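You operate a simulated robot arm through the tools that you are given. There is no shell and no other tool.

You run a simulated robot arm. Do the job below in one go: nothing can be reset, and whatever is moved stays where it is left.

TASK
Pump the vacuum unit down below 1 mbar and seal it off.
Fine: switch the pump on, open the vacuum valve, watch the vacuum gauge; shut the valve before the pump goes off; the service cap stays on and the holding valve shut.

The check looks at the end state, three seconds after you hand in, the way a careful person would. Anything else that was tipped, shoved, dropped, spilled or broken makes it a failure. Lids that push on must go on centred and level and be pressed home; caps that screw on are set level and turned clockwise until they are tight.

THE ROBOT
A 7-joint arm with a three-finger gripper, fixed in place. Base frame: the origin is on the floor under the middle of its stand, x ahead of it, y to its left, z up; the work surface is at about z = 850. Units: mm, degrees, N and s.
It reaches about 1342 mm from its shoulder. Its first joint turns from -166.0 to 166.0 degrees. Payload 2.69 kg.
The TCP is the grasp point between the finger pads, 30 mm short of the fingertips. In the tool frame z runs along the fingers and y along their closing line. The gripper opens to 128 mm; its body begins 117 mm behind the TCP.
Orientation is that of the tool frame in the base frame, as a unit quaternion [x, y, z, w]. With the fingers straight down and closing along the base's y, the tool's x points along the base's -x, its y along +y and its z along -z.

THE INTERFACE
- The arm moves only by the tool apply_moves. Its arguments are lists of equal length, an entry for each row: "dr": the turn, a rotation vector about the base's x, y, z in rad, a list of three; "travel": the shift along the base's x, y, z in mm, a list of three; "gripper": the opening, from 0 (shut) to 1 (fully open). In form: {"dr": [[ax, ay, az], ...], "travel": [[dx, dy, dz], ...], "gripper": [gripper, ...]}. A call has 1 to 20 rows; each row is the pose to reach, as a shift and turn from the pose commanded when the call began. Each row takes 0.2 s and may step no farther than 50 mm and 8.6 degrees from the row before; otherwise, or with a gripper value out of range, the whole call is refused. Where a pose cannot be reached the arm comes as near as it can. A force on the tool above 40 N (or 10 N above the force at the start of the call, whichever is more), or a blocked arm, ends the call early, and 0.2 s more pass. The fingers move at their own pace (about 127 mm/s each) and stop on an object; they squeeze with about 45 N. The grip force told is the motor's: it shows also when the fingers shut on nothing. Time passes only in rows, and 0.2 s behind the last, so rows that repeat a pose let the fingers close. It gives the time, the measured TCP pose, the force on the tool (base axes), the opening and the grip force at its end, in the units of the frame above (readings bear some noise), with the torque about the TCP (base axes, N m) and any sound that the robot's microphone picked up.
- Cameras (640 x 400 px; columns grow to the right, rows downward): "scene" is fixed at [220, -501.9, 1556.9]; the picture's right is [0.88, -0.47, 0.00], its down [-0.16, -0.31, -0.94] and it looks along [0.44, 0.83, -0.35] (base axes); focal length 339 px, centre (320, 200). "wrist" rides on the gripper at [58, 54, -131] in the tool frame; the picture's right is [-0.68, 0.74, 0.00], its down [-0.62, -0.57, -0.55] and it looks along [-0.40, -0.37, 0.84] (tool axes); focal length 234 px, centre (320, 200). There is no depth. A picture from a camera that has moved, and an enlarged one, comes with that camera's place and axes in the base frame and with its lens.
- camera(camera): a new picture of that camera. No time passes.
- lift_body(by): moves the trunk up (or, below 0, down) by that many mm; the arm rides with it, the base frame stays. It gives what a move gives, with no picture.
- close_up(camera, box): a new picture of the part [left, top, right, bottom] of that camera's present view, enlarged. No time passes.
- close_job(): hands the job in; it is judged then, once.

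Nothing tells you positions but the pictures and the camera data. Unless the task says otherwise, let go and move clear before handing in.

The tools are called after ">>>" as name(argument=value, ...) on one line, values as JSON. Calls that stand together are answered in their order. apply_moves: Moves the arm, as the interface text tells. Its arguments: {"type":"object","properties":{"dr":{"type":"array"},"travel":{"type":"array"},"gripper":{"type":"array"}},"required":["dr","travel","gripper"]} The other tools are called the same way: lift_body (by) moves the trunk up or down; camera (camera) takes a picture; close_up (camera, box) takes an enlarged picture of a part of a camera's view; close_job () hands the job in.

At the start:

```text
t: 0.0
ee_pos: [783.8, 74.0, 1325.8]
ee_rot: [0.001, 1.0, 0.0, 0.001]
force: [0.7, 0.0, -0.1]
wrist_torque: [-0.01, 0.03, -0.01]
opening: 127.9
finger_force: 0.0
trunk travel left (down, up): [-150.0, 200.0]
```

scene: 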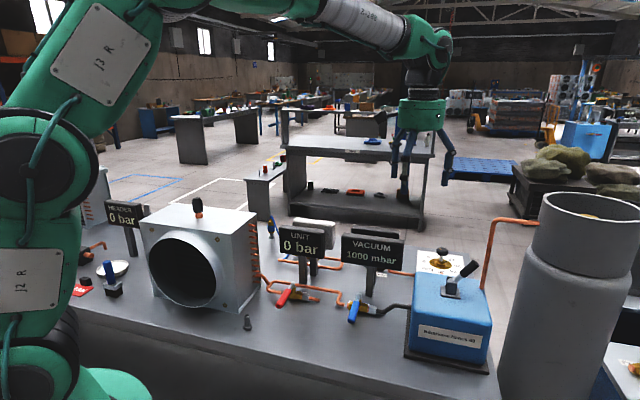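
wrist: 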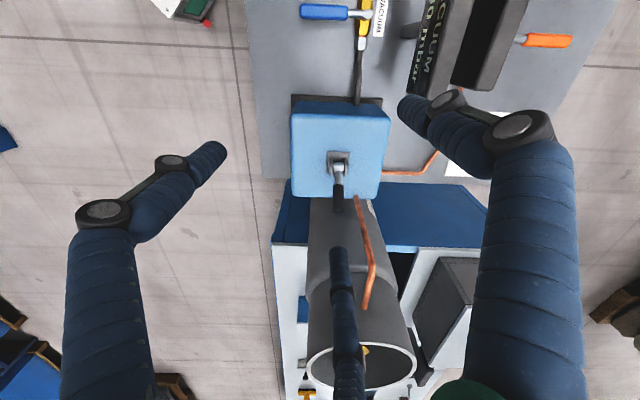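

I see a bench with a blue vacuum pump that has a toggle or lever on top, a vacuum valve with a blue handle, a valve with a red handle, and three gauges (HEADER, UNIT, VACUUM). I'll enlarge the important parts before I move anything.

>>> close_up(camera="scene", box=[240, 210, 400, 340])

>>> close_up(camera="scene", box=[390, 220, 520, 380])

>>> close_up(camera="scene", box=[60, 180, 280, 340])

>>> close_up(camera="wrist", box=[240, 0, 600, 225])

```text
3.08 times, centred on (320, 275) of scene
camera zoom: at [220.0, -501.9, 1556.9], right [0.88, -0.47, 0.0], down [-0.16, -0.31, -0.94], along [0.44, 0.83, -0.35], focal length 1043 px, centre (320, -31)
```

zoom: 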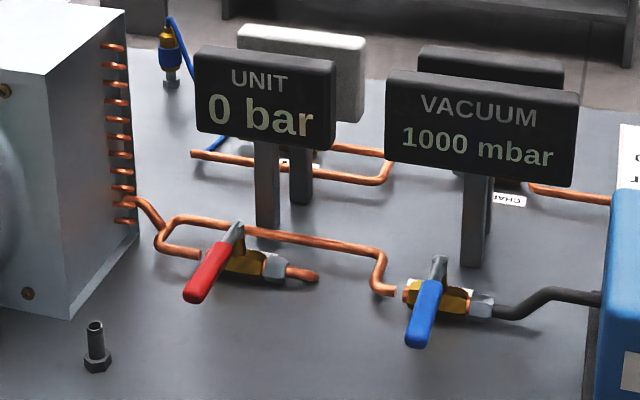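

```text
2.50 times, centred on (455, 300) of scene
camera zoom: at [220.0, -501.9, 1556.9], right [0.88, -0.47, 0.0], down [-0.16, -0.31, -0.94], along [0.44, 0.83, -0.35], focal length 848 px, centre (-18, -50)
```

zoom: 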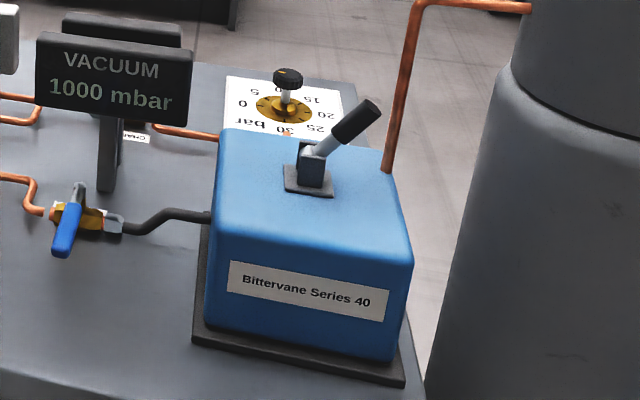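

```text
2.50 times, centred on (170, 260) of scene
camera zoom: at [220.0, -501.9, 1556.9], right [0.88, -0.47, 0.0], down [-0.16, -0.31, -0.94], along [0.44, 0.83, -0.35], focal length 848 px, centre (695, 50)
```

zoom: 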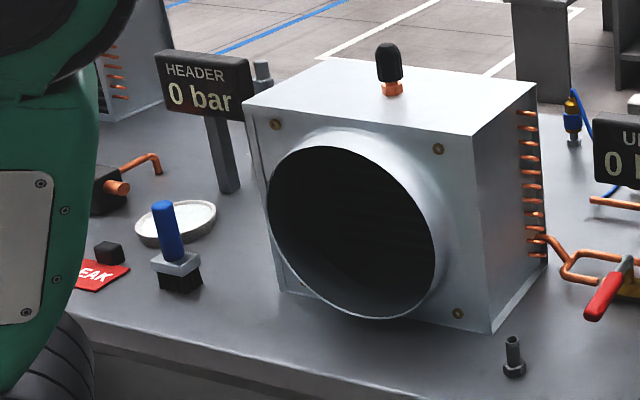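

```text
1.78 times, centred on (420, 112) of wrist
camera zoom: at [727.3, 128.4, 1457.4], right [0.68, 0.74, 0.0], down [0.62, -0.57, 0.55], along [0.4, -0.37, -0.84], focal length 416 px, centre (142, 356)
```

zoom: 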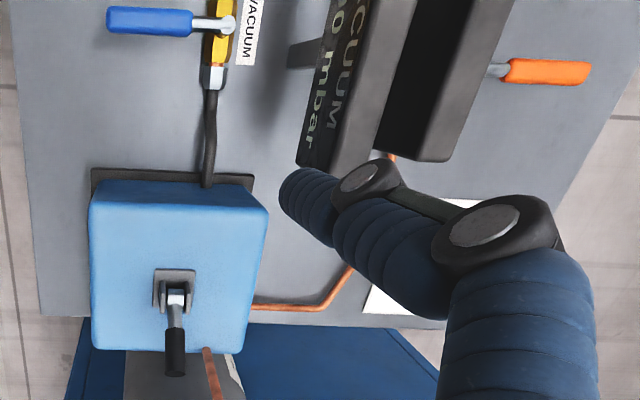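

The bench runs at about -43° in the base frame. The pump lever is near (904, 19, 997) and leans away from the unit. The blue vacuum valve pivots near (748, 232, 900), with its handle across the pipe, so it is shut. I'll turn the tool to line up with the bench, close the fingers and look again.

>>> apply_moves(dr=[[0, 0, -0.14], [0, 0, -0.28], [0, 0, -0.42], [0, 0, -0.56], [0, 0, -0.7], [0, 0, -0.764], [0, 0, -0.764], [0, 0, -0.764]], travel=[[0, 0, 0], [0, 0, 0], [0, 0, 0], [0, 0, 0], [0, 0, 0], [0, 0, 0], [0, 0, 0], [0, 0, 0]], gripper=[0.5, 0, 0, 0, 0, 0, 0, 0])

```text
t: 1.8
ee_pos: [784.8, 74.4, 1325.2]
ee_rot: [0.373, 0.928, 0.0, 0.0]
force: [0.9, 0.3, -0.5]
wrist_torque: [-0.01, -0.01, 0.0]
opening: 2.1
finger_force: 31.2
trunk travel left (down, up): [-150.0, 200.0]
```

>>> camera(camera="wrist")

>>> camera(camera="scene")

```text
taken
camera wrist: at [780.6, 154.0, 1457.2], right [1.0, 0.06, 0.0], down [0.05, -0.83, 0.55], along [0.03, -0.55, -0.84], focal length 234 px, centre (320, 200)
```

wrist: 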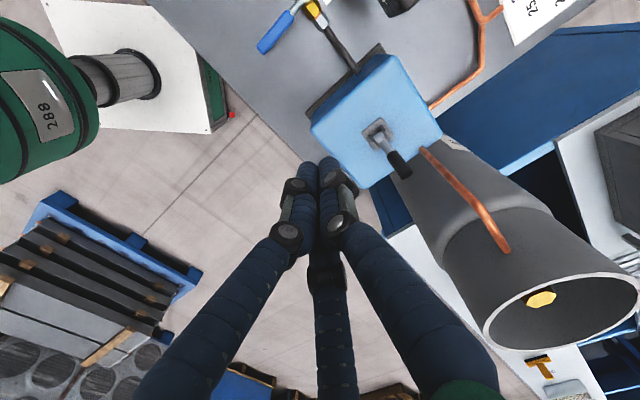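

```text
taken
```

scene: 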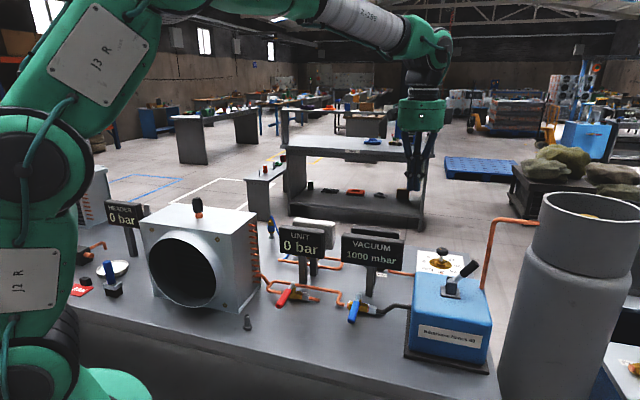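

The closed fingers form a slim bundle, and there is a copper riser behind the pump lever. I'll tilt the tool so the fingers point down and away from me (the gripper body leans to the front), then look again.

>>> apply_moves(dr=[[0.1, -0.096, 0], [0.2, -0.192, 0], [0.3, -0.288, 0], [0.4, -0.384, 0], [0.5, -0.48, 0], [0.5, -0.48, 0]], travel=[[0, 0, 0], [0, 0, -20], [0, 0, -40], [0, 0, -60], [0, 0, -80], [0, 0, -80]], gripper=[0, 0, 0, 0, 0, 0])

>>> camera(camera="wrist")

>>> camera(camera="scene")

```text
t: 3.2
ee_pos: [784.4, 74.0, 1247.4]
ee_rot: [0.351, 0.872, 0.316, 0.127]
force: [0.4, -0.8, 0.8]
wrist_torque: [0.03, -0.02, 0.0]
opening: 2.1
finger_force: 31.3
trunk travel left (down, up): [-150.0, 200.0]
```

```text
taken
camera wrist: at [714.1, 83.8, 1381.9], right [0.88, -0.06, 0.47], down [-0.1, -0.99, 0.06], along [0.46, -0.1, -0.88], focal length 234 px, centre (320, 200)
```

wrist: 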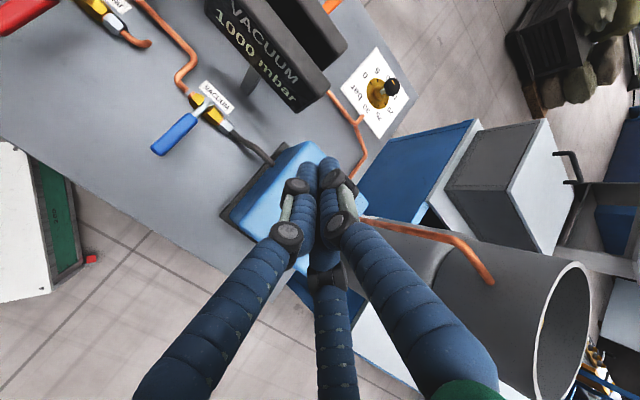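

```text
taken
```

scene: 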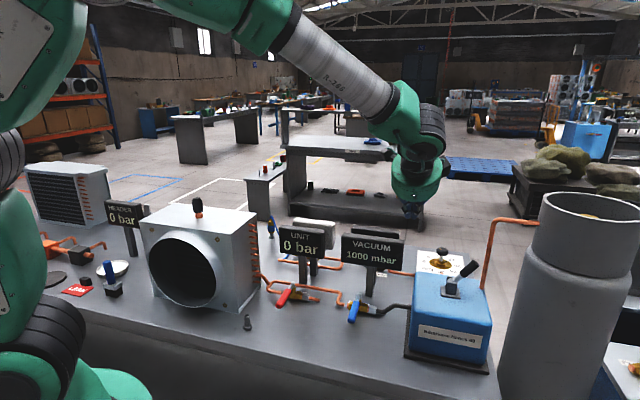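

The pump lever's tip is near (932, -13, 1096) and leans towards +u, away from the valve. The copper riser stands about 50 mm behind it. I'll bring the closed fingers above and outboard of the lever first, then check the clearance.

>>> apply_moves(dr=[[0, 0, 0], [0, 0, 0], [0, 0, 0], [0, 0, 0], [0, 0, 0], [0, 0, 0], [0, 0, 0]], travel=[[35, -25, 0], [70, -50, 0], [105, -75, 0], [140, -100, 0], [173, -122, 0], [173, -122, -40], [173, -122, -75]], gripper=[0, 0, 0, 0, 0, 0, 0])

>>> camera(camera="wrist")

>>> close_up(camera="scene", box=[390, 150, 550, 310])

```text
t: 4.8
ee_pos: [956.2, -48.3, 1169.0]
ee_rot: [0.35, 0.873, 0.315, 0.128]
force: [-0.1, -0.1, -0.1]
wrist_torque: [-0.04, 0.03, 0.01]
opening: 2.2
finger_force: 31.8
trunk travel left (down, up): [-150.0, 200.0]
```

```text
taken
camera wrist: at [885.9, -38.8, 1306.3], right [0.88, -0.06, 0.47], down [-0.1, -0.99, 0.06], along [0.46, -0.1, -0.88], focal length 234 px, centre (320, 200)
```

wrist: 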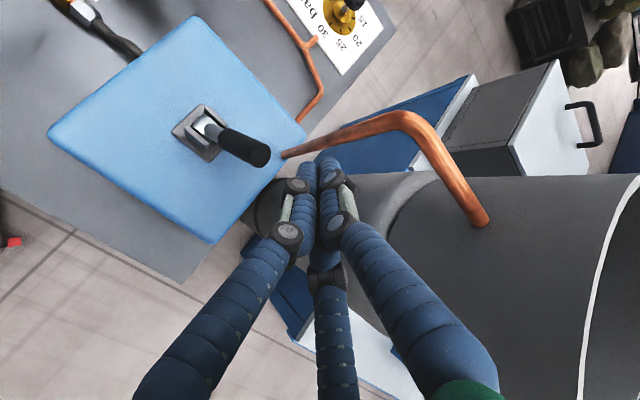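

```text
2.50 times, centred on (470, 230) of scene
camera zoom: at [220.0, -501.9, 1556.9], right [0.88, -0.47, 0.0], down [-0.16, -0.31, -0.94], along [0.44, 0.83, -0.35], focal length 848 px, centre (-55, 125)
```

zoom: 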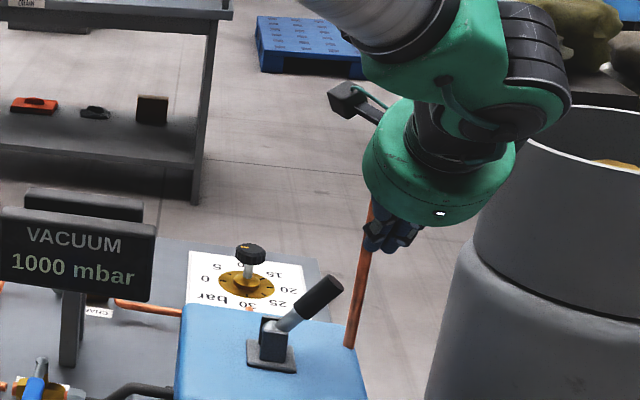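

The lever is clear, with its tip about 39 mm inboard of the fingers. The riser is about 65 mm behind the TCP. I'll lower beside the lever and check before pushing.

>>> apply_moves(dr=[[0, 0, 0], [0, 0, 0], [0, 0, 0], [0, 0, 0]], travel=[[0, 0, -30], [0, 0, -60], [0, 0, -92], [0, 0, -92]], gripper=[0, 0, 0, 0])

>>> camera(camera="wrist")

>>> close_up(camera="scene", box=[390, 150, 550, 310])

```text
t: 5.8
ee_pos: [957.5, -47.2, 1078.0]
ee_rot: [0.351, 0.873, 0.315, 0.126]
force: [-1.1, 0.1, -0.7]
wrist_torque: [0.06, 0.05, 0.0]
opening: 2.1
finger_force: 31.4
trunk travel left (down, up): [-150.0, 200.0]
```

```text
taken
camera wrist: at [887.4, -37.9, 1214.0], right [0.88, -0.06, 0.47], down [-0.1, -0.99, 0.06], along [0.46, -0.1, -0.88], focal length 234 px, centre (320, 200)
```

wrist: 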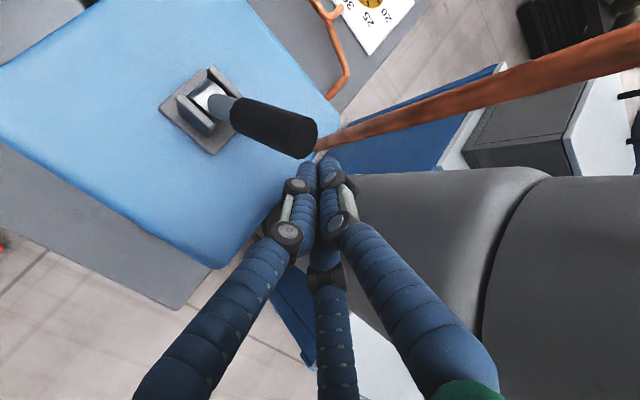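

```text
2.50 times, centred on (470, 230) of scene
camera zoom: at [220.0, -501.9, 1556.9], right [0.88, -0.47, 0.0], down [-0.16, -0.31, -0.94], along [0.44, 0.83, -0.35], focal length 848 px, centre (-55, 125)
```

zoom: 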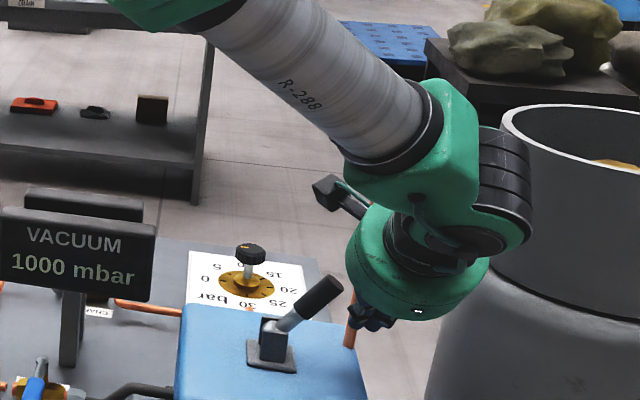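

The lever knob is about 34 mm inboard of the fingers at the same height, and the riser is clear. I'll push the lever over towards the valve side in small steps.

>>> apply_moves(dr=[[0, 0, 0], [0, 0, 0], [0, 0, 0], [0, 0, 0], [0, 0, 0], [0, 0, 0], [0, 0, 0], [0, 0, 0], [0, 0, 0], [0, 0, 0]], travel=[[-5, 8, 0], [-11, 14, 0], [-16, 19.5, 0], [-22, 25, 0], [-28, 30.5, 0], [-33, 36, 0], [-39, 41.5, 0], [-45, 47, 0], [-51, 52.5, 0], [-56.5, 58, 0]], gripper=[0, 0, 0, 0, 0, 0, 0, 0, 0, 0])

>>> camera(camera="wrist")

>>> close_up(camera="scene", box=[320, 150, 540, 330])

```text
t: 8.0
ee_pos: [903.6, 11.6, 1078.2]
ee_rot: [0.351, 0.872, 0.316, 0.128]
force: [9.9, -1.6, 5.4]
wrist_torque: [-0.1, -0.23, -0.18]
opening: 2.1
finger_force: 31.2
trunk travel left (down, up): [-150.0, 200.0]
```

```text
taken
camera wrist: at [831.5, 20.3, 1214.8], right [0.88, -0.06, 0.47], down [-0.1, -0.99, 0.06], along [0.47, -0.1, -0.88], focal length 234 px, centre (320, 200)
```

wrist: 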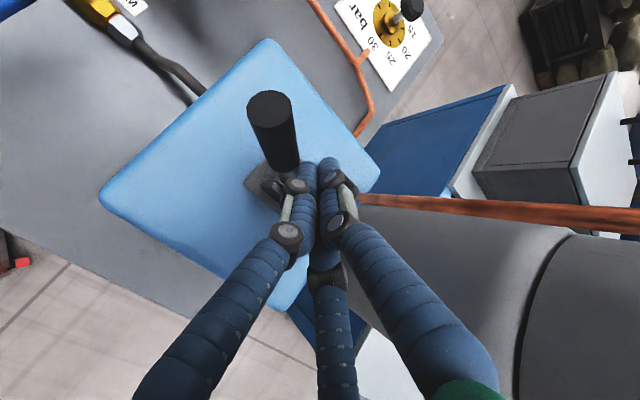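

```text
2.22 times, centred on (430, 240) of scene
camera zoom: at [220.0, -501.9, 1556.9], right [0.88, -0.47, 0.0], down [-0.16, -0.31, -0.94], along [0.44, 0.83, -0.35], focal length 754 px, centre (76, 111)
```

zoom: 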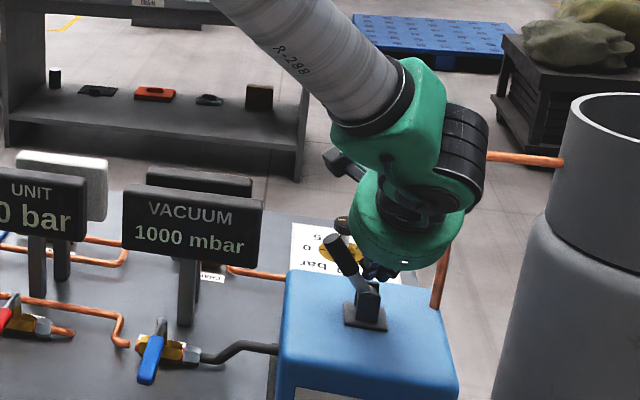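

The lever is past the middle and the push force is about 10 N. I'll keep pushing to its stop.

>>> apply_moves(dr=[[0, 0, 0], [0, 0, 0], [0, 0, 0], [0, 0, 0], [0, 0, 0], [0, 0, 0]], travel=[[-4, 4, 0], [-8, 8, 0], [-12, 12, 0], [-16, 16, 0], [-20, 20, 0], [-24, 24, 0]], gripper=[0, 0, 0, 0, 0, 0])

>>> camera(camera="wrist")

>>> close_up(camera="scene", box=[320, 150, 540, 330])

```text
t: 8.5
ee_pos: [901.7, 12.7, 1081.8]
ee_rot: [0.351, 0.871, 0.316, 0.132]
force: [4.6, -2.8, 2.2]
wrist_torque: [-0.13, 0.01, -0.07]
opening: 2.1
finger_force: 31.4
trunk travel left (down, up): [-150.0, 200.0]
stopped in row 2: the force on the tool passed its limit at 45 N (the readings are from after the stop); the commanded pose is now the measured one
```

```text
taken
camera wrist: at [829.3, 23.4, 1218.0], right [0.88, -0.06, 0.48], down [-0.11, -0.99, 0.06], along [0.47, -0.1, -0.88], focal length 234 px, centre (320, 200)
```

wrist: 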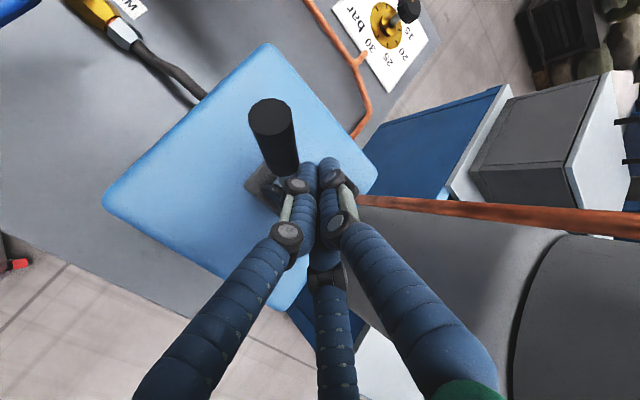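

```text
2.22 times, centred on (430, 240) of scene
camera zoom: at [220.0, -501.9, 1556.9], right [0.88, -0.47, 0.0], down [-0.16, -0.31, -0.94], along [0.44, 0.83, -0.35], focal length 754 px, centre (76, 111)
```

zoom: 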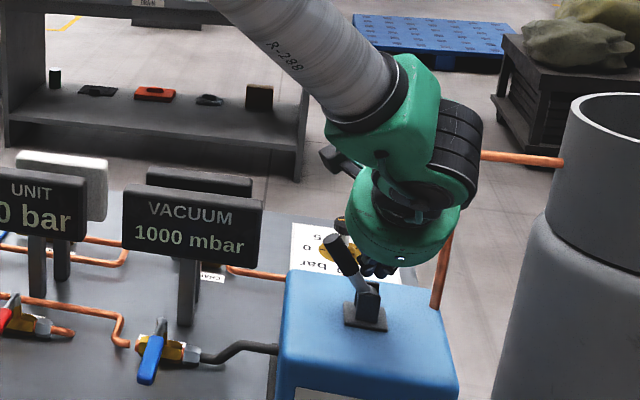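

The lever hit its stop, now leaning towards the valve side. I'll back off, see whether it stays there, and check the gauge.

>>> apply_moves(dr=[[0, 0, 0], [0, 0, 0], [0, 0, 0], [0, 0, 0], [0, 0, 0], [0, 0, 0]], travel=[[8, -8, 0], [20, -20, 0], [20, -20, 40], [20, -20, 80], [10, -30, 120], [0, -40, 150]], gripper=[0, 0, 0, 0, 0, 0])

>>> camera(camera="wrist")

>>> close_up(camera="scene", box=[320, 200, 500, 330])

```text
t: 9.9
ee_pos: [902.3, -25.9, 1234.8]
ee_rot: [0.352, 0.872, 0.316, 0.131]
force: [0.4, 0.5, 0.4]
wrist_torque: [0.02, -0.02, 0.02]
opening: 2.2
finger_force: 31.8
trunk travel left (down, up): [-150.0, 200.0]
```

```text
taken
camera wrist: at [829.4, -16.3, 1369.3], right [0.88, -0.06, 0.48], down [-0.1, -0.99, 0.06], along [0.47, -0.1, -0.88], focal length 234 px, centre (320, 200)
```

wrist: 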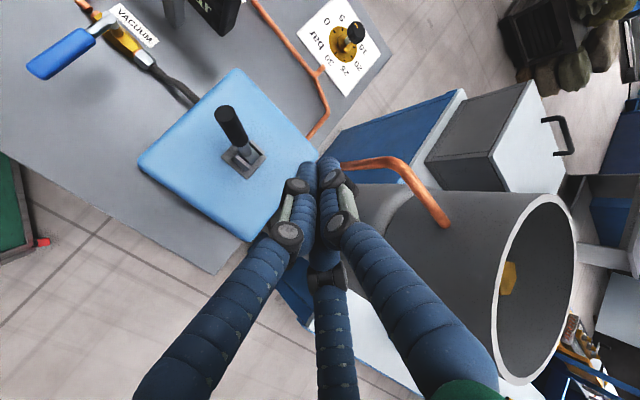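

```text
3.08 times, centred on (410, 265) of scene
camera zoom: at [220.0, -501.9, 1556.9], right [0.88, -0.47, 0.0], down [-0.16, -0.31, -0.94], along [0.44, 0.83, -0.35], focal length 1043 px, centre (43, 0)
```

zoom: 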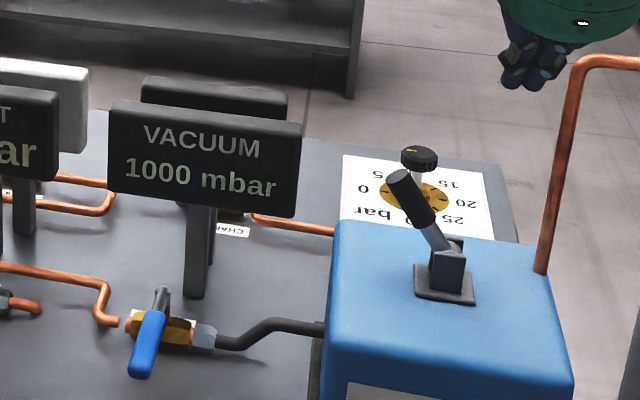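

The lever stays over at the new position. The gauge still reads 1000 mbar, which fits a shut valve. Next I'll go to the unit side of the blue handle, nearly vertical, and inspect it from close by.

>>> apply_moves(dr=[[0, 0, 0], [-0.077, 0.074, 0], [-0.154, 0.148, 0], [-0.231, 0.222, 0], [-0.31, 0.297, 0], [-0.31, 0.297, 0], [-0.31, 0.297, 0], [-0.31, 0.297, 0], [-0.31, 0.297, 0], [-0.31, 0.297, 0], [-0.31, 0.297, 0]], travel=[[-30, 20, 20], [-62, 45, 20], [-94, 73, 20], [-126, 101, 0], [-158, 130, -20], [-190, 160, -50], [-222, 192, -80], [-253, 225, -110], [-253, 231, -150], [-253, 231, -190], [-253, 231, -190]], gripper=[0, 0, 0, 0, 0, 0, 0, 0, 0, 0, 0])

>>> camera(camera="wrist")

>>> camera(camera="scene")

>>> close_up(camera="scene", box=[290, 230, 430, 340])

```text
refused: row 6 steps farther than a row can; nothing moved
```

```text
taken
camera wrist: at [829.4, -16.3, 1369.3], right [0.88, -0.06, 0.48], down [-0.1, -0.99, 0.06], along [0.47, -0.1, -0.88], focal length 234 px, centre (320, 200)
```

wrist: 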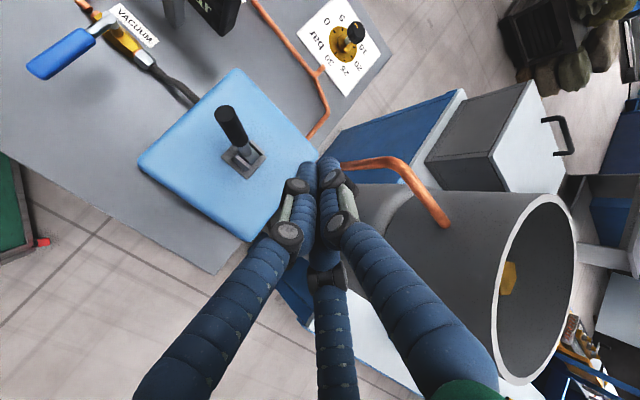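

```text
taken
```

scene: 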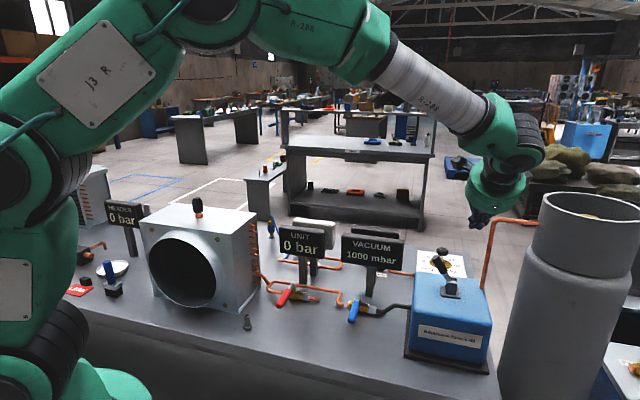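

```text
3.64 times, centred on (360, 285) of scene
camera zoom: at [220.0, -501.9, 1556.9], right [0.88, -0.47, 0.0], down [-0.16, -0.31, -0.94], along [0.44, 0.83, -0.35], focal length 1233 px, centre (174, -109)
```

zoom: 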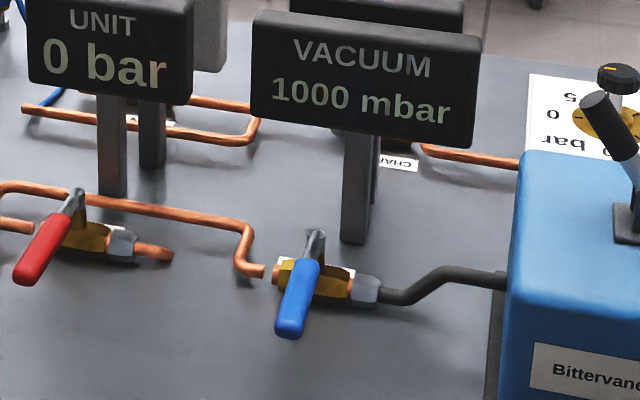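

A single step was too long, so nothing moved. I'll repeat the move with finer spacing.

>>> apply_moves(dr=[[0, 0, 0], [-0.077, 0.074, 0], [-0.154, 0.148, 0], [-0.231, 0.222, 0], [-0.31, 0.297, 0], [-0.31, 0.297, 0], [-0.31, 0.297, 0], [-0.31, 0.297, 0], [-0.31, 0.297, 0], [-0.31, 0.297, 0], [-0.31, 0.297, 0], [-0.31, 0.297, 0], [-0.31, 0.297, 0]], travel=[[-30, 20, 15], [-60, 45, 15], [-90, 70, 15], [-120, 98, 5], [-150, 126, -10], [-178, 154, -30], [-205, 182, -52], [-230, 207, -80], [-250, 228, -110], [-253, 231, -145], [-253, 231, -180], [-253, 231, -190], [-253, 231, -190]], gripper=[0, 0, 0, 0, 0, 0, 0, 0, 0, 0, 0, 0, 0])

>>> camera(camera="wrist")

>>> camera(camera="scene")

```text
t: 12.7
ee_pos: [648.1, 204.0, 1042.3]
ee_rot: [0.369, 0.92, 0.122, 0.054]
force: [0.4, 0.5, 0.4]
wrist_torque: [0.01, 0.0, -0.01]
opening: 2.0
finger_force: 31.0
trunk travel left (down, up): [-150.0, 200.0]
```

```text
taken
camera wrist: at [616.6, 256.9, 1183.7], right [0.98, 0.04, 0.2], down [-0.04, -0.92, 0.39], along [0.2, -0.38, -0.9], focal length 234 px, centre (320, 200)
```

wrist: 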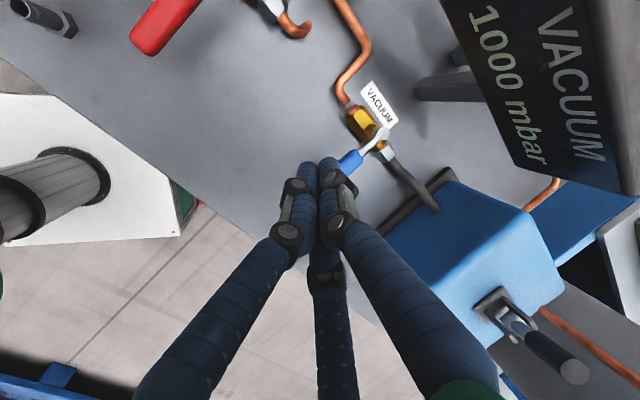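

```text
taken
```

scene: 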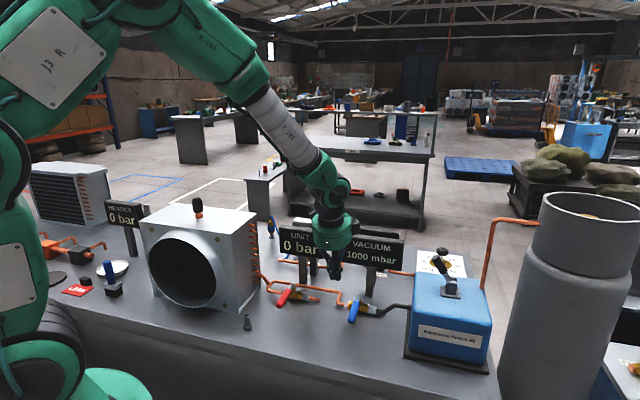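

The fingers are on the unit side of the blue handle, about 50 mm off its line, with nothing below. I'll lower the tips to handle height, around z = 880.

>>> apply_moves(dr=[[0, 0, 0], [0, 0, 0], [0, 0, 0], [0, 0, 0], [0, 0, 0]], travel=[[0, 0, -35], [0, 0, -70], [0, 0, -105], [0, 0, -130], [0, 0, -130]], gripper=[0, 0, 0, 0, 0])

>>> camera(camera="wrist")

>>> close_up(camera="scene", box=[280, 220, 440, 340])

```text
t: 13.9
ee_pos: [648.2, 204.4, 909.7]
ee_rot: [0.37, 0.919, 0.123, 0.053]
force: [0.7, -0.4, -0.7]
wrist_torque: [0.0, 0.01, 0.01]
opening: 2.1
finger_force: 31.2
trunk travel left (down, up): [-150.0, 200.0]
```

```text
taken
camera wrist: at [617.8, 258.7, 1051.1], right [0.98, 0.05, 0.2], down [-0.04, -0.92, 0.39], along [0.2, -0.38, -0.9], focal length 234 px, centre (320, 200)
```

wrist: 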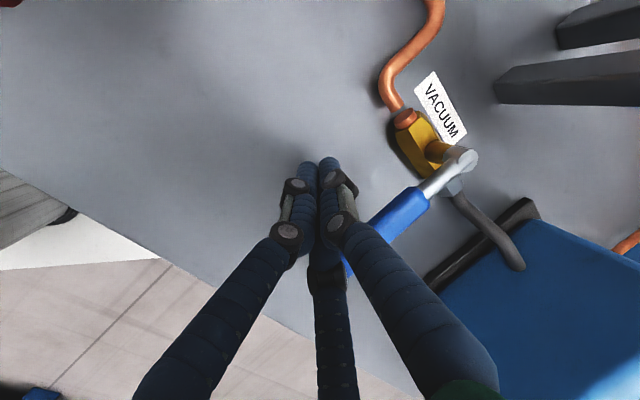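

```text
3.33 times, centred on (360, 280) of scene
camera zoom: at [220.0, -501.9, 1556.9], right [0.88, -0.47, 0.0], down [-0.16, -0.31, -0.94], along [0.44, 0.83, -0.35], focal length 1130 px, centre (187, -67)
```

zoom: 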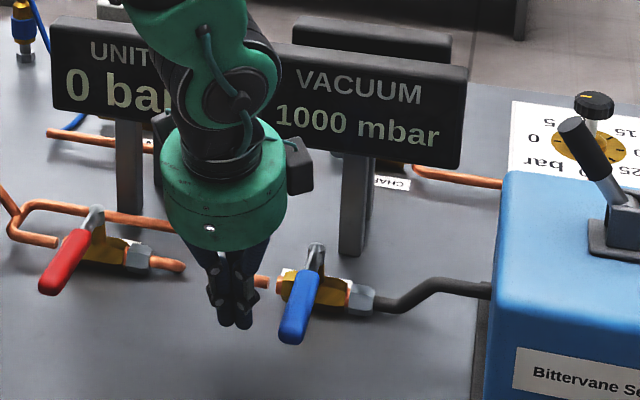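

The tips sit beside the handle with a clear gap. I'll zoom in on the handle to confirm its line before pushing.

>>> close_up(camera="wrist", box=[260, 80, 560, 300])

>>> close_up(camera="scene", box=[320, 260, 420, 330])

```text
1.82 times, centred on (410, 190) of wrist
camera zoom: at [617.8, 258.7, 1051.1], right [0.98, 0.05, 0.2], down [-0.04, -0.92, 0.39], along [0.2, -0.38, -0.9], focal length 426 px, centre (156, 218)
```

zoom: 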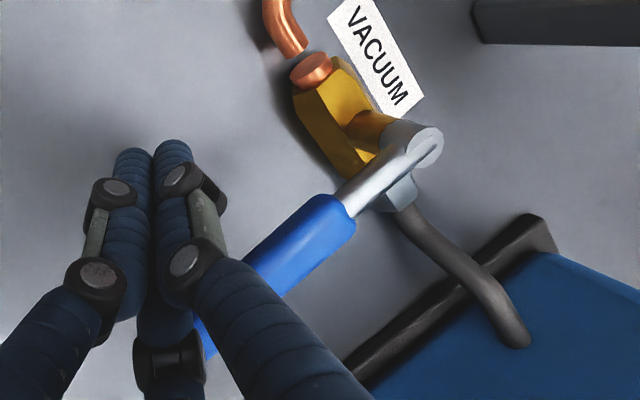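

```text
5.71 times, centred on (370, 295) of scene
camera zoom: at [220.0, -501.9, 1556.9], right [0.88, -0.47, 0.0], down [-0.16, -0.31, -0.94], along [0.44, 0.83, -0.35], focal length 1938 px, centre (34, -343)
```

zoom: 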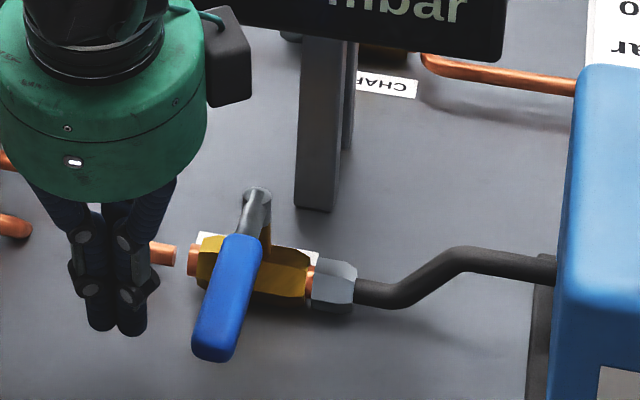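

The handle runs from its pivot near (750, 229, 911) to its end near (658, 132), and the fingers are level with it on the unit side. Opening should be counter-clockwise, swinging the handle in line with the hose towards the pump. I'll push the first 40°.

>>> apply_moves(dr=[[0, 0, 0], [0, 0, 0], [0, 0, 0], [0, 0, 0], [0, 0, 0], [0, 0, 0], [0, 0, 0], [0, 0, 0], [0, 0, 0], [0, 0, 0], [0, 0, 0]], travel=[[6, -6, 0], [11, -10.5, 0], [16, -15.5, 0], [21, -20, 0], [25.5, -26.5, 0], [30, -33.4, 0], [35.5, -39.5, 0], [41.1, -45.1, 0], [47.5, -50, 0], [54.2, -54.6, 0], [61.5, -58.4, 0]], gripper=[0, 0, 0, 0, 0, 0, 0, 0, 0, 0, 0])

>>> camera(camera="wrist")

>>> close_up(camera="scene", box=[300, 220, 440, 330])

```text
t: 16.3
ee_pos: [708.9, 146.7, 911.7]
ee_rot: [0.369, 0.92, 0.122, 0.055]
force: [0.5, 0.3, -0.2]
wrist_torque: [-0.02, -0.01, 0.0]
opening: 2.2
finger_force: 31.9
trunk travel left (down, up): [-150.0, 200.0]
```

```text
taken
camera wrist: at [678.6, 200.1, 1053.0], right [0.98, 0.04, 0.2], down [-0.04, -0.92, 0.39], along [0.2, -0.38, -0.9], focal length 234 px, centre (320, 200)
```

wrist: 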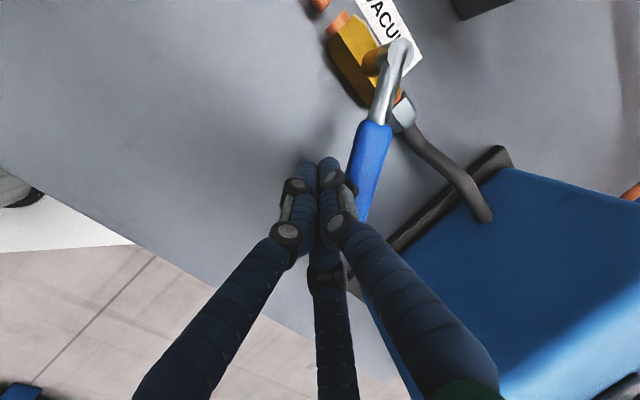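

```text
3.64 times, centred on (370, 275) of scene
camera zoom: at [220.0, -501.9, 1556.9], right [0.88, -0.47, 0.0], down [-0.16, -0.31, -0.94], along [0.44, 0.83, -0.35], focal length 1233 px, centre (138, -73)
```

zoom: 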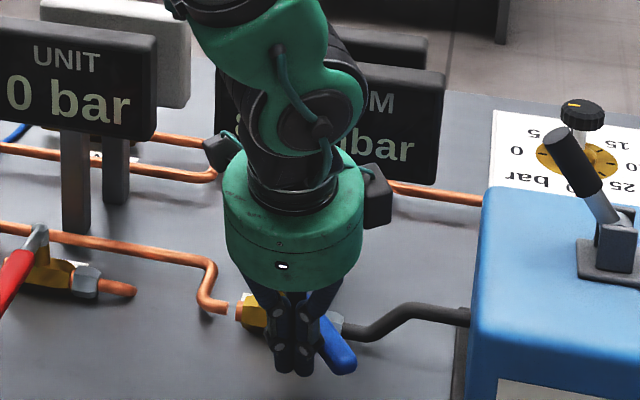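

The handle is turning with little force. I'll continue the arc to 90°.

>>> apply_moves(dr=[[0, 0, 0], [0, 0, 0], [0, 0, 0], [0, 0, 0], [0, 0, 0], [0, 0, 0], [0, 0, 0], [0, 0, 0], [0, 0, 0], [0, 0, 0], [0, 0, 0]], travel=[[7.7, -3.7, 0], [15.3, -6.3, 0], [23.1, -8.2, 0], [31.1, -9.4, 0], [39.2, -9.9, 0], [47.2, -9.9, 0], [55.2, -8.9, 0], [63.2, -7.4, 0], [70.8, -5.1, 0], [78.4, -2.2, 0], [85.6, 1.4, 0]], gripper=[0, 0, 0, 0, 0, 0, 0, 0, 0, 0, 0])

>>> camera(camera="wrist")

>>> camera(camera="scene")

>>> close_up(camera="scene", box=[300, 220, 440, 330])

```text
t: 18.8
ee_pos: [788.5, 145.4, 906.5]
ee_rot: [0.37, 0.92, 0.119, 0.049]
force: [-5.1, -7.1, -5.4]
wrist_torque: [-0.16, 0.09, -0.02]
opening: 2.3
finger_force: 31.1
trunk travel left (down, up): [-150.0, 200.0]
stopped in row 11: the force on the tool passed its limit at 41 N (the readings are from after the stop); the commanded pose is now the measured one
```

```text
taken
camera wrist: at [759.0, 199.7, 1047.8], right [0.98, 0.05, 0.19], down [-0.03, -0.92, 0.39], along [0.19, -0.39, -0.9], focal length 234 px, centre (320, 200)
```

wrist: 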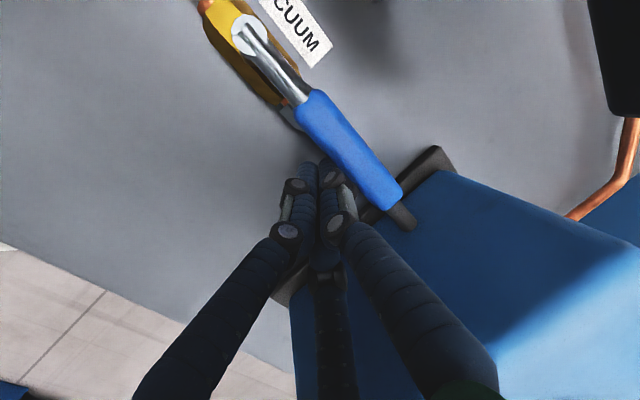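

```text
taken
```

scene: 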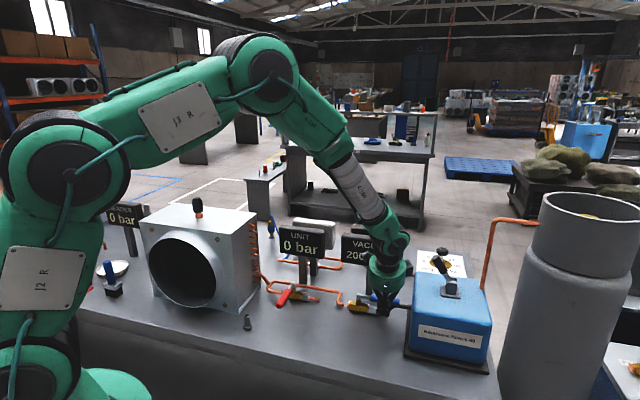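

```text
3.64 times, centred on (370, 275) of scene
camera zoom: at [220.0, -501.9, 1556.9], right [0.88, -0.47, 0.0], down [-0.16, -0.31, -0.94], along [0.44, 0.83, -0.35], focal length 1233 px, centre (138, -73)
```

zoom: 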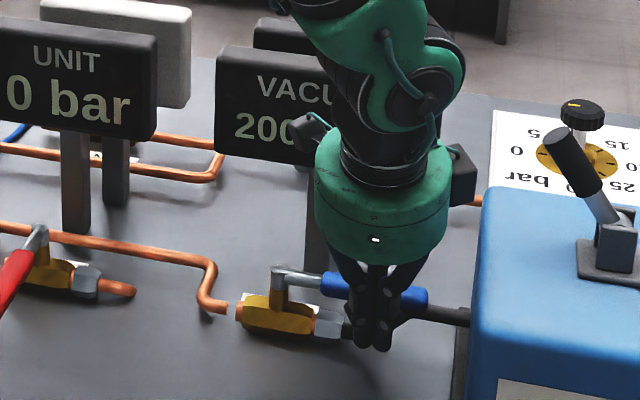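

The valve is open with its handle in line towards the pump, and the vacuum gauge is falling (it shows about 200). I'll back away from the handle and tilt the tool ready for closing from behind, then read the gauge.

>>> apply_moves(dr=[[0, 0, 0], [0, 0, 0], [0.0765, -0.0755, 0], [0.153, -0.151, 0], [0.2295, -0.2265, 0], [0.306, -0.302, 0], [0.306, -0.302, 0]], travel=[[-14, -14.2, 0], [-27.2, -27.5, 0], [-27.2, -27.5, 30], [-27.2, -27.5, 60], [-27.2, -27.5, 90], [-20, -20, 115], [-20, -20, 115]], gripper=[0, 0, 0, 0, 0, 0, 0])

>>> camera(camera="wrist")

>>> close_up(camera="scene", box=[260, 210, 440, 330])

```text
t: 20.4
ee_pos: [769.0, 126.1, 1022.7]
ee_rot: [0.351, 0.873, 0.313, 0.131]
force: [0.0, 0.1, -0.2]
wrist_torque: [0.03, -0.02, 0.0]
opening: 2.3
finger_force: 31.7
trunk travel left (down, up): [-150.0, 200.0]
```

```text
taken
camera wrist: at [697.4, 136.9, 1159.2], right [0.88, -0.06, 0.48], down [-0.1, -0.99, 0.07], along [0.47, -0.11, -0.88], focal length 234 px, centre (320, 200)
```

wrist: 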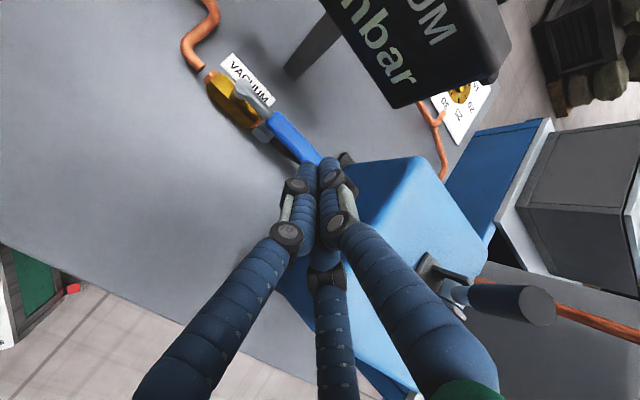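

```text
3.33 times, centred on (350, 270) of scene
camera zoom: at [220.0, -501.9, 1556.9], right [0.88, -0.47, 0.0], down [-0.16, -0.31, -0.94], along [0.44, 0.83, -0.35], focal length 1130 px, centre (220, -33)
```

zoom: 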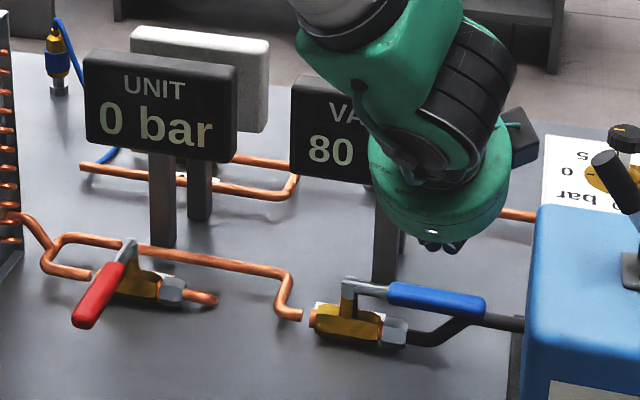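

The gauge is down to about 80 mbar and falling. I'll hold here and wait, with the arm clear of everything.

>>> apply_moves(dr=[[0, 0, 0], [0, 0, 0], [0, 0, 0], [0, 0, 0], [0, 0, 0], [0, 0, 0], [0, 0, 0], [0, 0, 0], [0, 0, 0], [0, 0, 0], [0, 0, 0], [0, 0, 0], [0, 0, 0], [0, 0, 0], [0, 0, 0], [0, 0, 0], [0, 0, 0], [0, 0, 0], [0, 0, 0], [0, 0, 0]], travel=[[0, 0, 20], [0, 0, 40], [0, 0, 60], [0, 0, 60], [0, 0, 60], [0, 0, 60], [0, 0, 60], [0, 0, 60], [0, 0, 60], [0, 0, 60], [0, 0, 60], [0, 0, 60], [0, 0, 60], [0, 0, 60], [0, 0, 60], [0, 0, 60], [0, 0, 60], [0, 0, 60], [0, 0, 60], [0, 0, 60]], gripper=[0, 0, 0, 0, 0, 0, 0, 0, 0, 0, 0, 0, 0, 0, 0, 0, 0, 0, 0, 0])

>>> close_up(camera="scene", box=[260, 210, 440, 330])

>>> camera(camera="wrist")

```text
t: 24.6
ee_pos: [768.8, 128.3, 1082.5]
ee_rot: [0.351, 0.873, 0.312, 0.13]
force: [-0.5, 0.4, 0.0]
wrist_torque: [-0.02, -0.02, -0.01]
opening: 2.1
finger_force: 31.8
trunk travel left (down, up): [-150.0, 200.0]
```

```text
3.33 times, centred on (350, 270) of scene
camera zoom: at [220.0, -501.9, 1556.9], right [0.88, -0.47, 0.0], down [-0.16, -0.31, -0.94], along [0.44, 0.83, -0.35], focal length 1130 px, centre (220, -33)
```

zoom: 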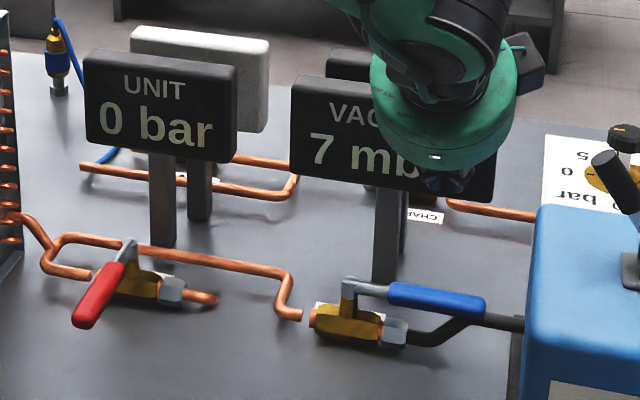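

```text
taken
camera wrist: at [696.9, 138.6, 1217.8], right [0.88, -0.06, 0.47], down [-0.1, -0.99, 0.07], along [0.47, -0.11, -0.88], focal length 234 px, centre (320, 200)
```

wrist: 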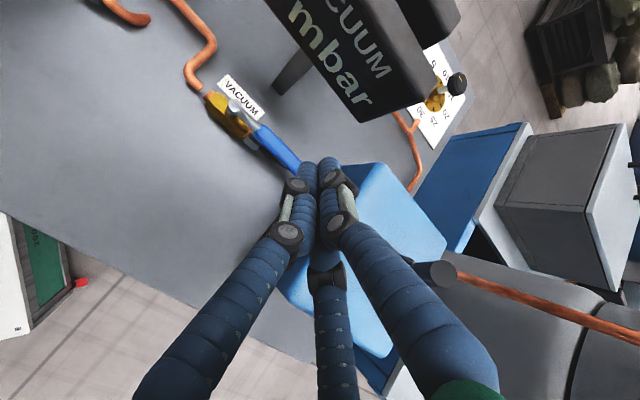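

The gauge reads 7 mbar. I'll wait longer so it goes well below 1 mbar before I seal it.

>>> apply_moves(dr=[[0, 0, 0], [0, 0, 0], [0, 0, 0], [0, 0, 0], [0, 0, 0], [0, 0, 0], [0, 0, 0], [0, 0, 0], [0, 0, 0], [0, 0, 0], [0, 0, 0], [0, 0, 0], [0, 0, 0], [0, 0, 0], [0, 0, 0], [0, 0, 0], [0, 0, 0], [0, 0, 0], [0, 0, 0], [0, 0, 0]], travel=[[0, 0, 0], [0, 0, 0], [0, 0, 0], [0, 0, 0], [0, 0, 0], [0, 0, 0], [0, 0, 0], [0, 0, 0], [0, 0, 0], [0, 0, 0], [0, 0, 0], [0, 0, 0], [0, 0, 0], [0, 0, 0], [0, 0, 0], [0, 0, 0], [0, 0, 0], [0, 0, 0], [0, 0, 0], [0, 0, 0]], gripper=[0, 0, 0, 0, 0, 0, 0, 0, 0, 0, 0, 0, 0, 0, 0, 0, 0, 0, 0, 0])

>>> apply_moves(dr=[[0, 0, 0], [0, 0, 0], [0, 0, 0], [0, 0, 0], [0, 0, 0], [0, 0, 0], [0, 0, 0], [0, 0, 0], [0, 0, 0], [0, 0, 0], [0, 0, 0], [0, 0, 0], [0, 0, 0], [0, 0, 0], [0, 0, 0], [0, 0, 0], [0, 0, 0], [0, 0, 0], [0, 0, 0], [0, 0, 0]], travel=[[0, 0, 0], [0, 0, 0], [0, 0, 0], [0, 0, 0], [0, 0, 0], [0, 0, 0], [0, 0, 0], [0, 0, 0], [0, 0, 0], [0, 0, 0], [0, 0, 0], [0, 0, 0], [0, 0, 0], [0, 0, 0], [0, 0, 0], [0, 0, 0], [0, 0, 0], [0, 0, 0], [0, 0, 0], [0, 0, 0]], gripper=[0, 0, 0, 0, 0, 0, 0, 0, 0, 0, 0, 0, 0, 0, 0, 0, 0, 0, 0, 0])

>>> close_up(camera="scene", box=[260, 210, 440, 330])

```text
t: 28.8
ee_pos: [768.4, 127.7, 1082.3]
ee_rot: [0.351, 0.873, 0.312, 0.13]
force: [0.1, 0.7, 0.9]
wrist_torque: [0.01, 0.02, -0.01]
opening: 2.0
finger_force: 31.0
trunk travel left (down, up): [-150.0, 200.0]
```

```text
t: 33.0
ee_pos: [768.4, 128.1, 1081.8]
ee_rot: [0.351, 0.873, 0.311, 0.131]
force: [-0.1, 0.0, 0.0]
wrist_torque: [0.0, -0.02, 0.0]
opening: 2.1
finger_force: 31.6
trunk travel left (down, up): [-150.0, 200.0]
```

```text
3.33 times, centred on (350, 270) of scene
camera zoom: at [220.0, -501.9, 1556.9], right [0.88, -0.47, 0.0], down [-0.16, -0.31, -0.94], along [0.44, 0.83, -0.35], focal length 1130 px, centre (220, -33)
```

zoom: 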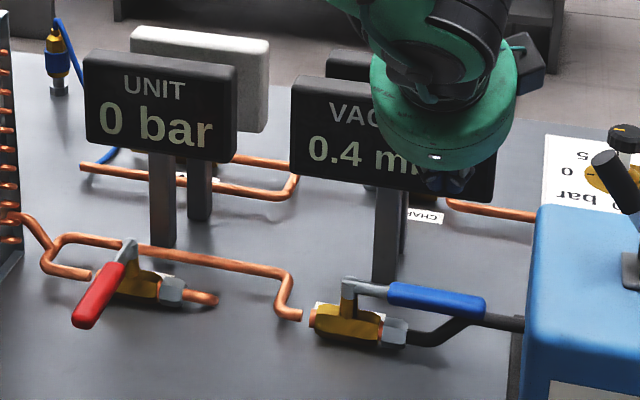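

The gauge shows 0.4 mbar, below 1 and near its floor. Now I'll close the valve: slide the fingers along their own axis over the handle to its back side, checking partway.

>>> apply_moves(dr=[[0, 0, 0], [0, 0, 0], [0, 0, 0], [0, 0, 0], [0, 0, 0], [0, 0, 0]], travel=[[-5.2, 5.1, -25], [8.8, 19.3, -49], [22.8, 33.5, -73], [36.8, 47.8, -97.5], [46, 57, -113.5], [46, 57, -113.5]], gripper=[0, 0, 0, 0, 0, 0])

>>> camera(camera="wrist")

>>> close_up(camera="scene", box=[300, 210, 460, 330])

```text
t: 34.4
ee_pos: [816.4, 184.0, 968.7]
ee_rot: [0.351, 0.873, 0.311, 0.131]
force: [-0.3, 0.8, -1.1]
wrist_torque: [0.02, 0.0, 0.04]
opening: 2.0
finger_force: 31.1
trunk travel left (down, up): [-150.0, 200.0]
```

```text
taken
camera wrist: at [745.0, 194.9, 1103.6], right [0.88, -0.06, 0.47], down [-0.1, -0.99, 0.07], along [0.47, -0.11, -0.88], focal length 234 px, centre (320, 200)
```

wrist: 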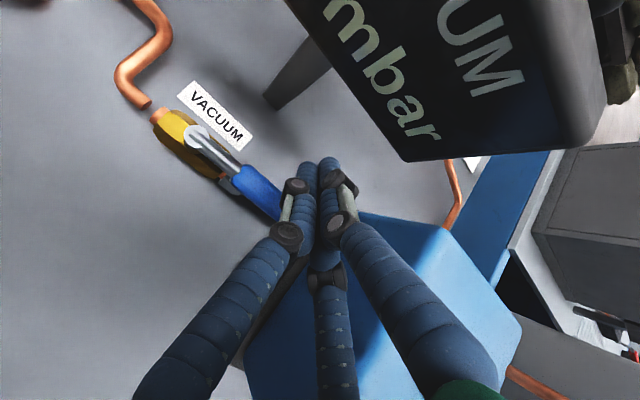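

```text
3.33 times, centred on (380, 270) of scene
camera zoom: at [220.0, -501.9, 1556.9], right [0.88, -0.47, 0.0], down [-0.16, -0.31, -0.94], along [0.44, 0.83, -0.35], focal length 1130 px, centre (120, -33)
```

zoom: 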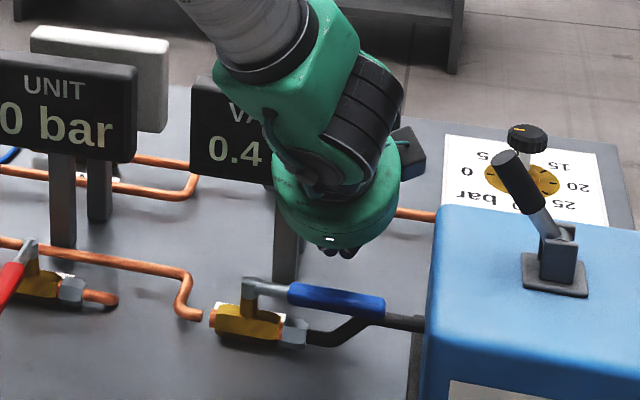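

The path is on line: the tips are heading behind the handle and below the display. I'll finish the slide.

>>> apply_moves(dr=[[0, 0, 0], [0, 0, 0], [0, 0, 0], [0, 0, 0], [0, 0, 0]], travel=[[8.2, 8.35, -14.2], [16.4, 16.7, -28.4], [24.6, 25, -42.5], [32.8, 33.4, -56.7], [32.8, 33.4, -56.7]], gripper=[0, 0, 0, 0, 0])

>>> camera(camera="wrist")

>>> close_up(camera="scene", box=[300, 210, 460, 330])

```text
t: 35.3
ee_pos: [838.4, 207.0, 929.5]
ee_rot: [0.35, 0.873, 0.313, 0.133]
force: [-42.4, -20.0, 31.2]
wrist_torque: [0.39, -0.34, 0.45]
opening: 1.7
finger_force: 31.8
trunk travel left (down, up): [-150.0, 200.0]
stopped in row 4: the force on the tool passed its limit at 65 N (the readings are from after the stop); the commanded pose is now the measured one
```

```text
taken
camera wrist: at [767.0, 217.6, 1065.0], right [0.88, -0.06, 0.48], down [-0.1, -0.99, 0.07], along [0.47, -0.11, -0.88], focal length 234 px, centre (320, 200)
```

wrist: 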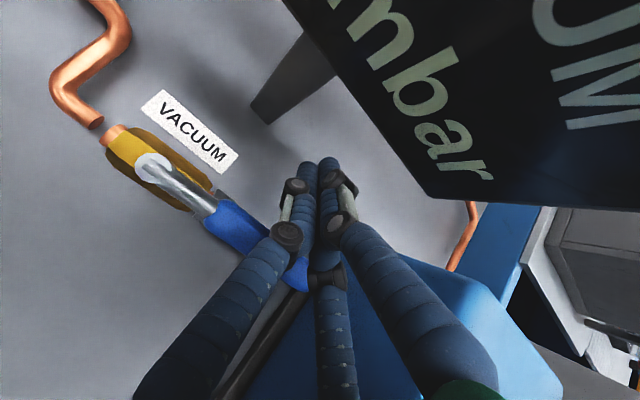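

```text
3.33 times, centred on (380, 270) of scene
camera zoom: at [220.0, -501.9, 1556.9], right [0.88, -0.47, 0.0], down [-0.16, -0.31, -0.94], along [0.44, 0.83, -0.35], focal length 1130 px, centre (120, -33)
```

zoom: 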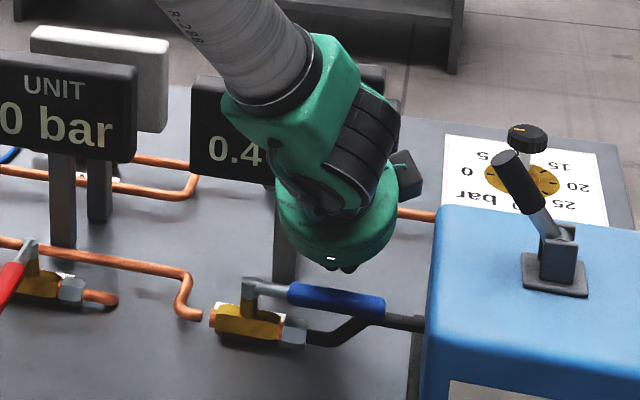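

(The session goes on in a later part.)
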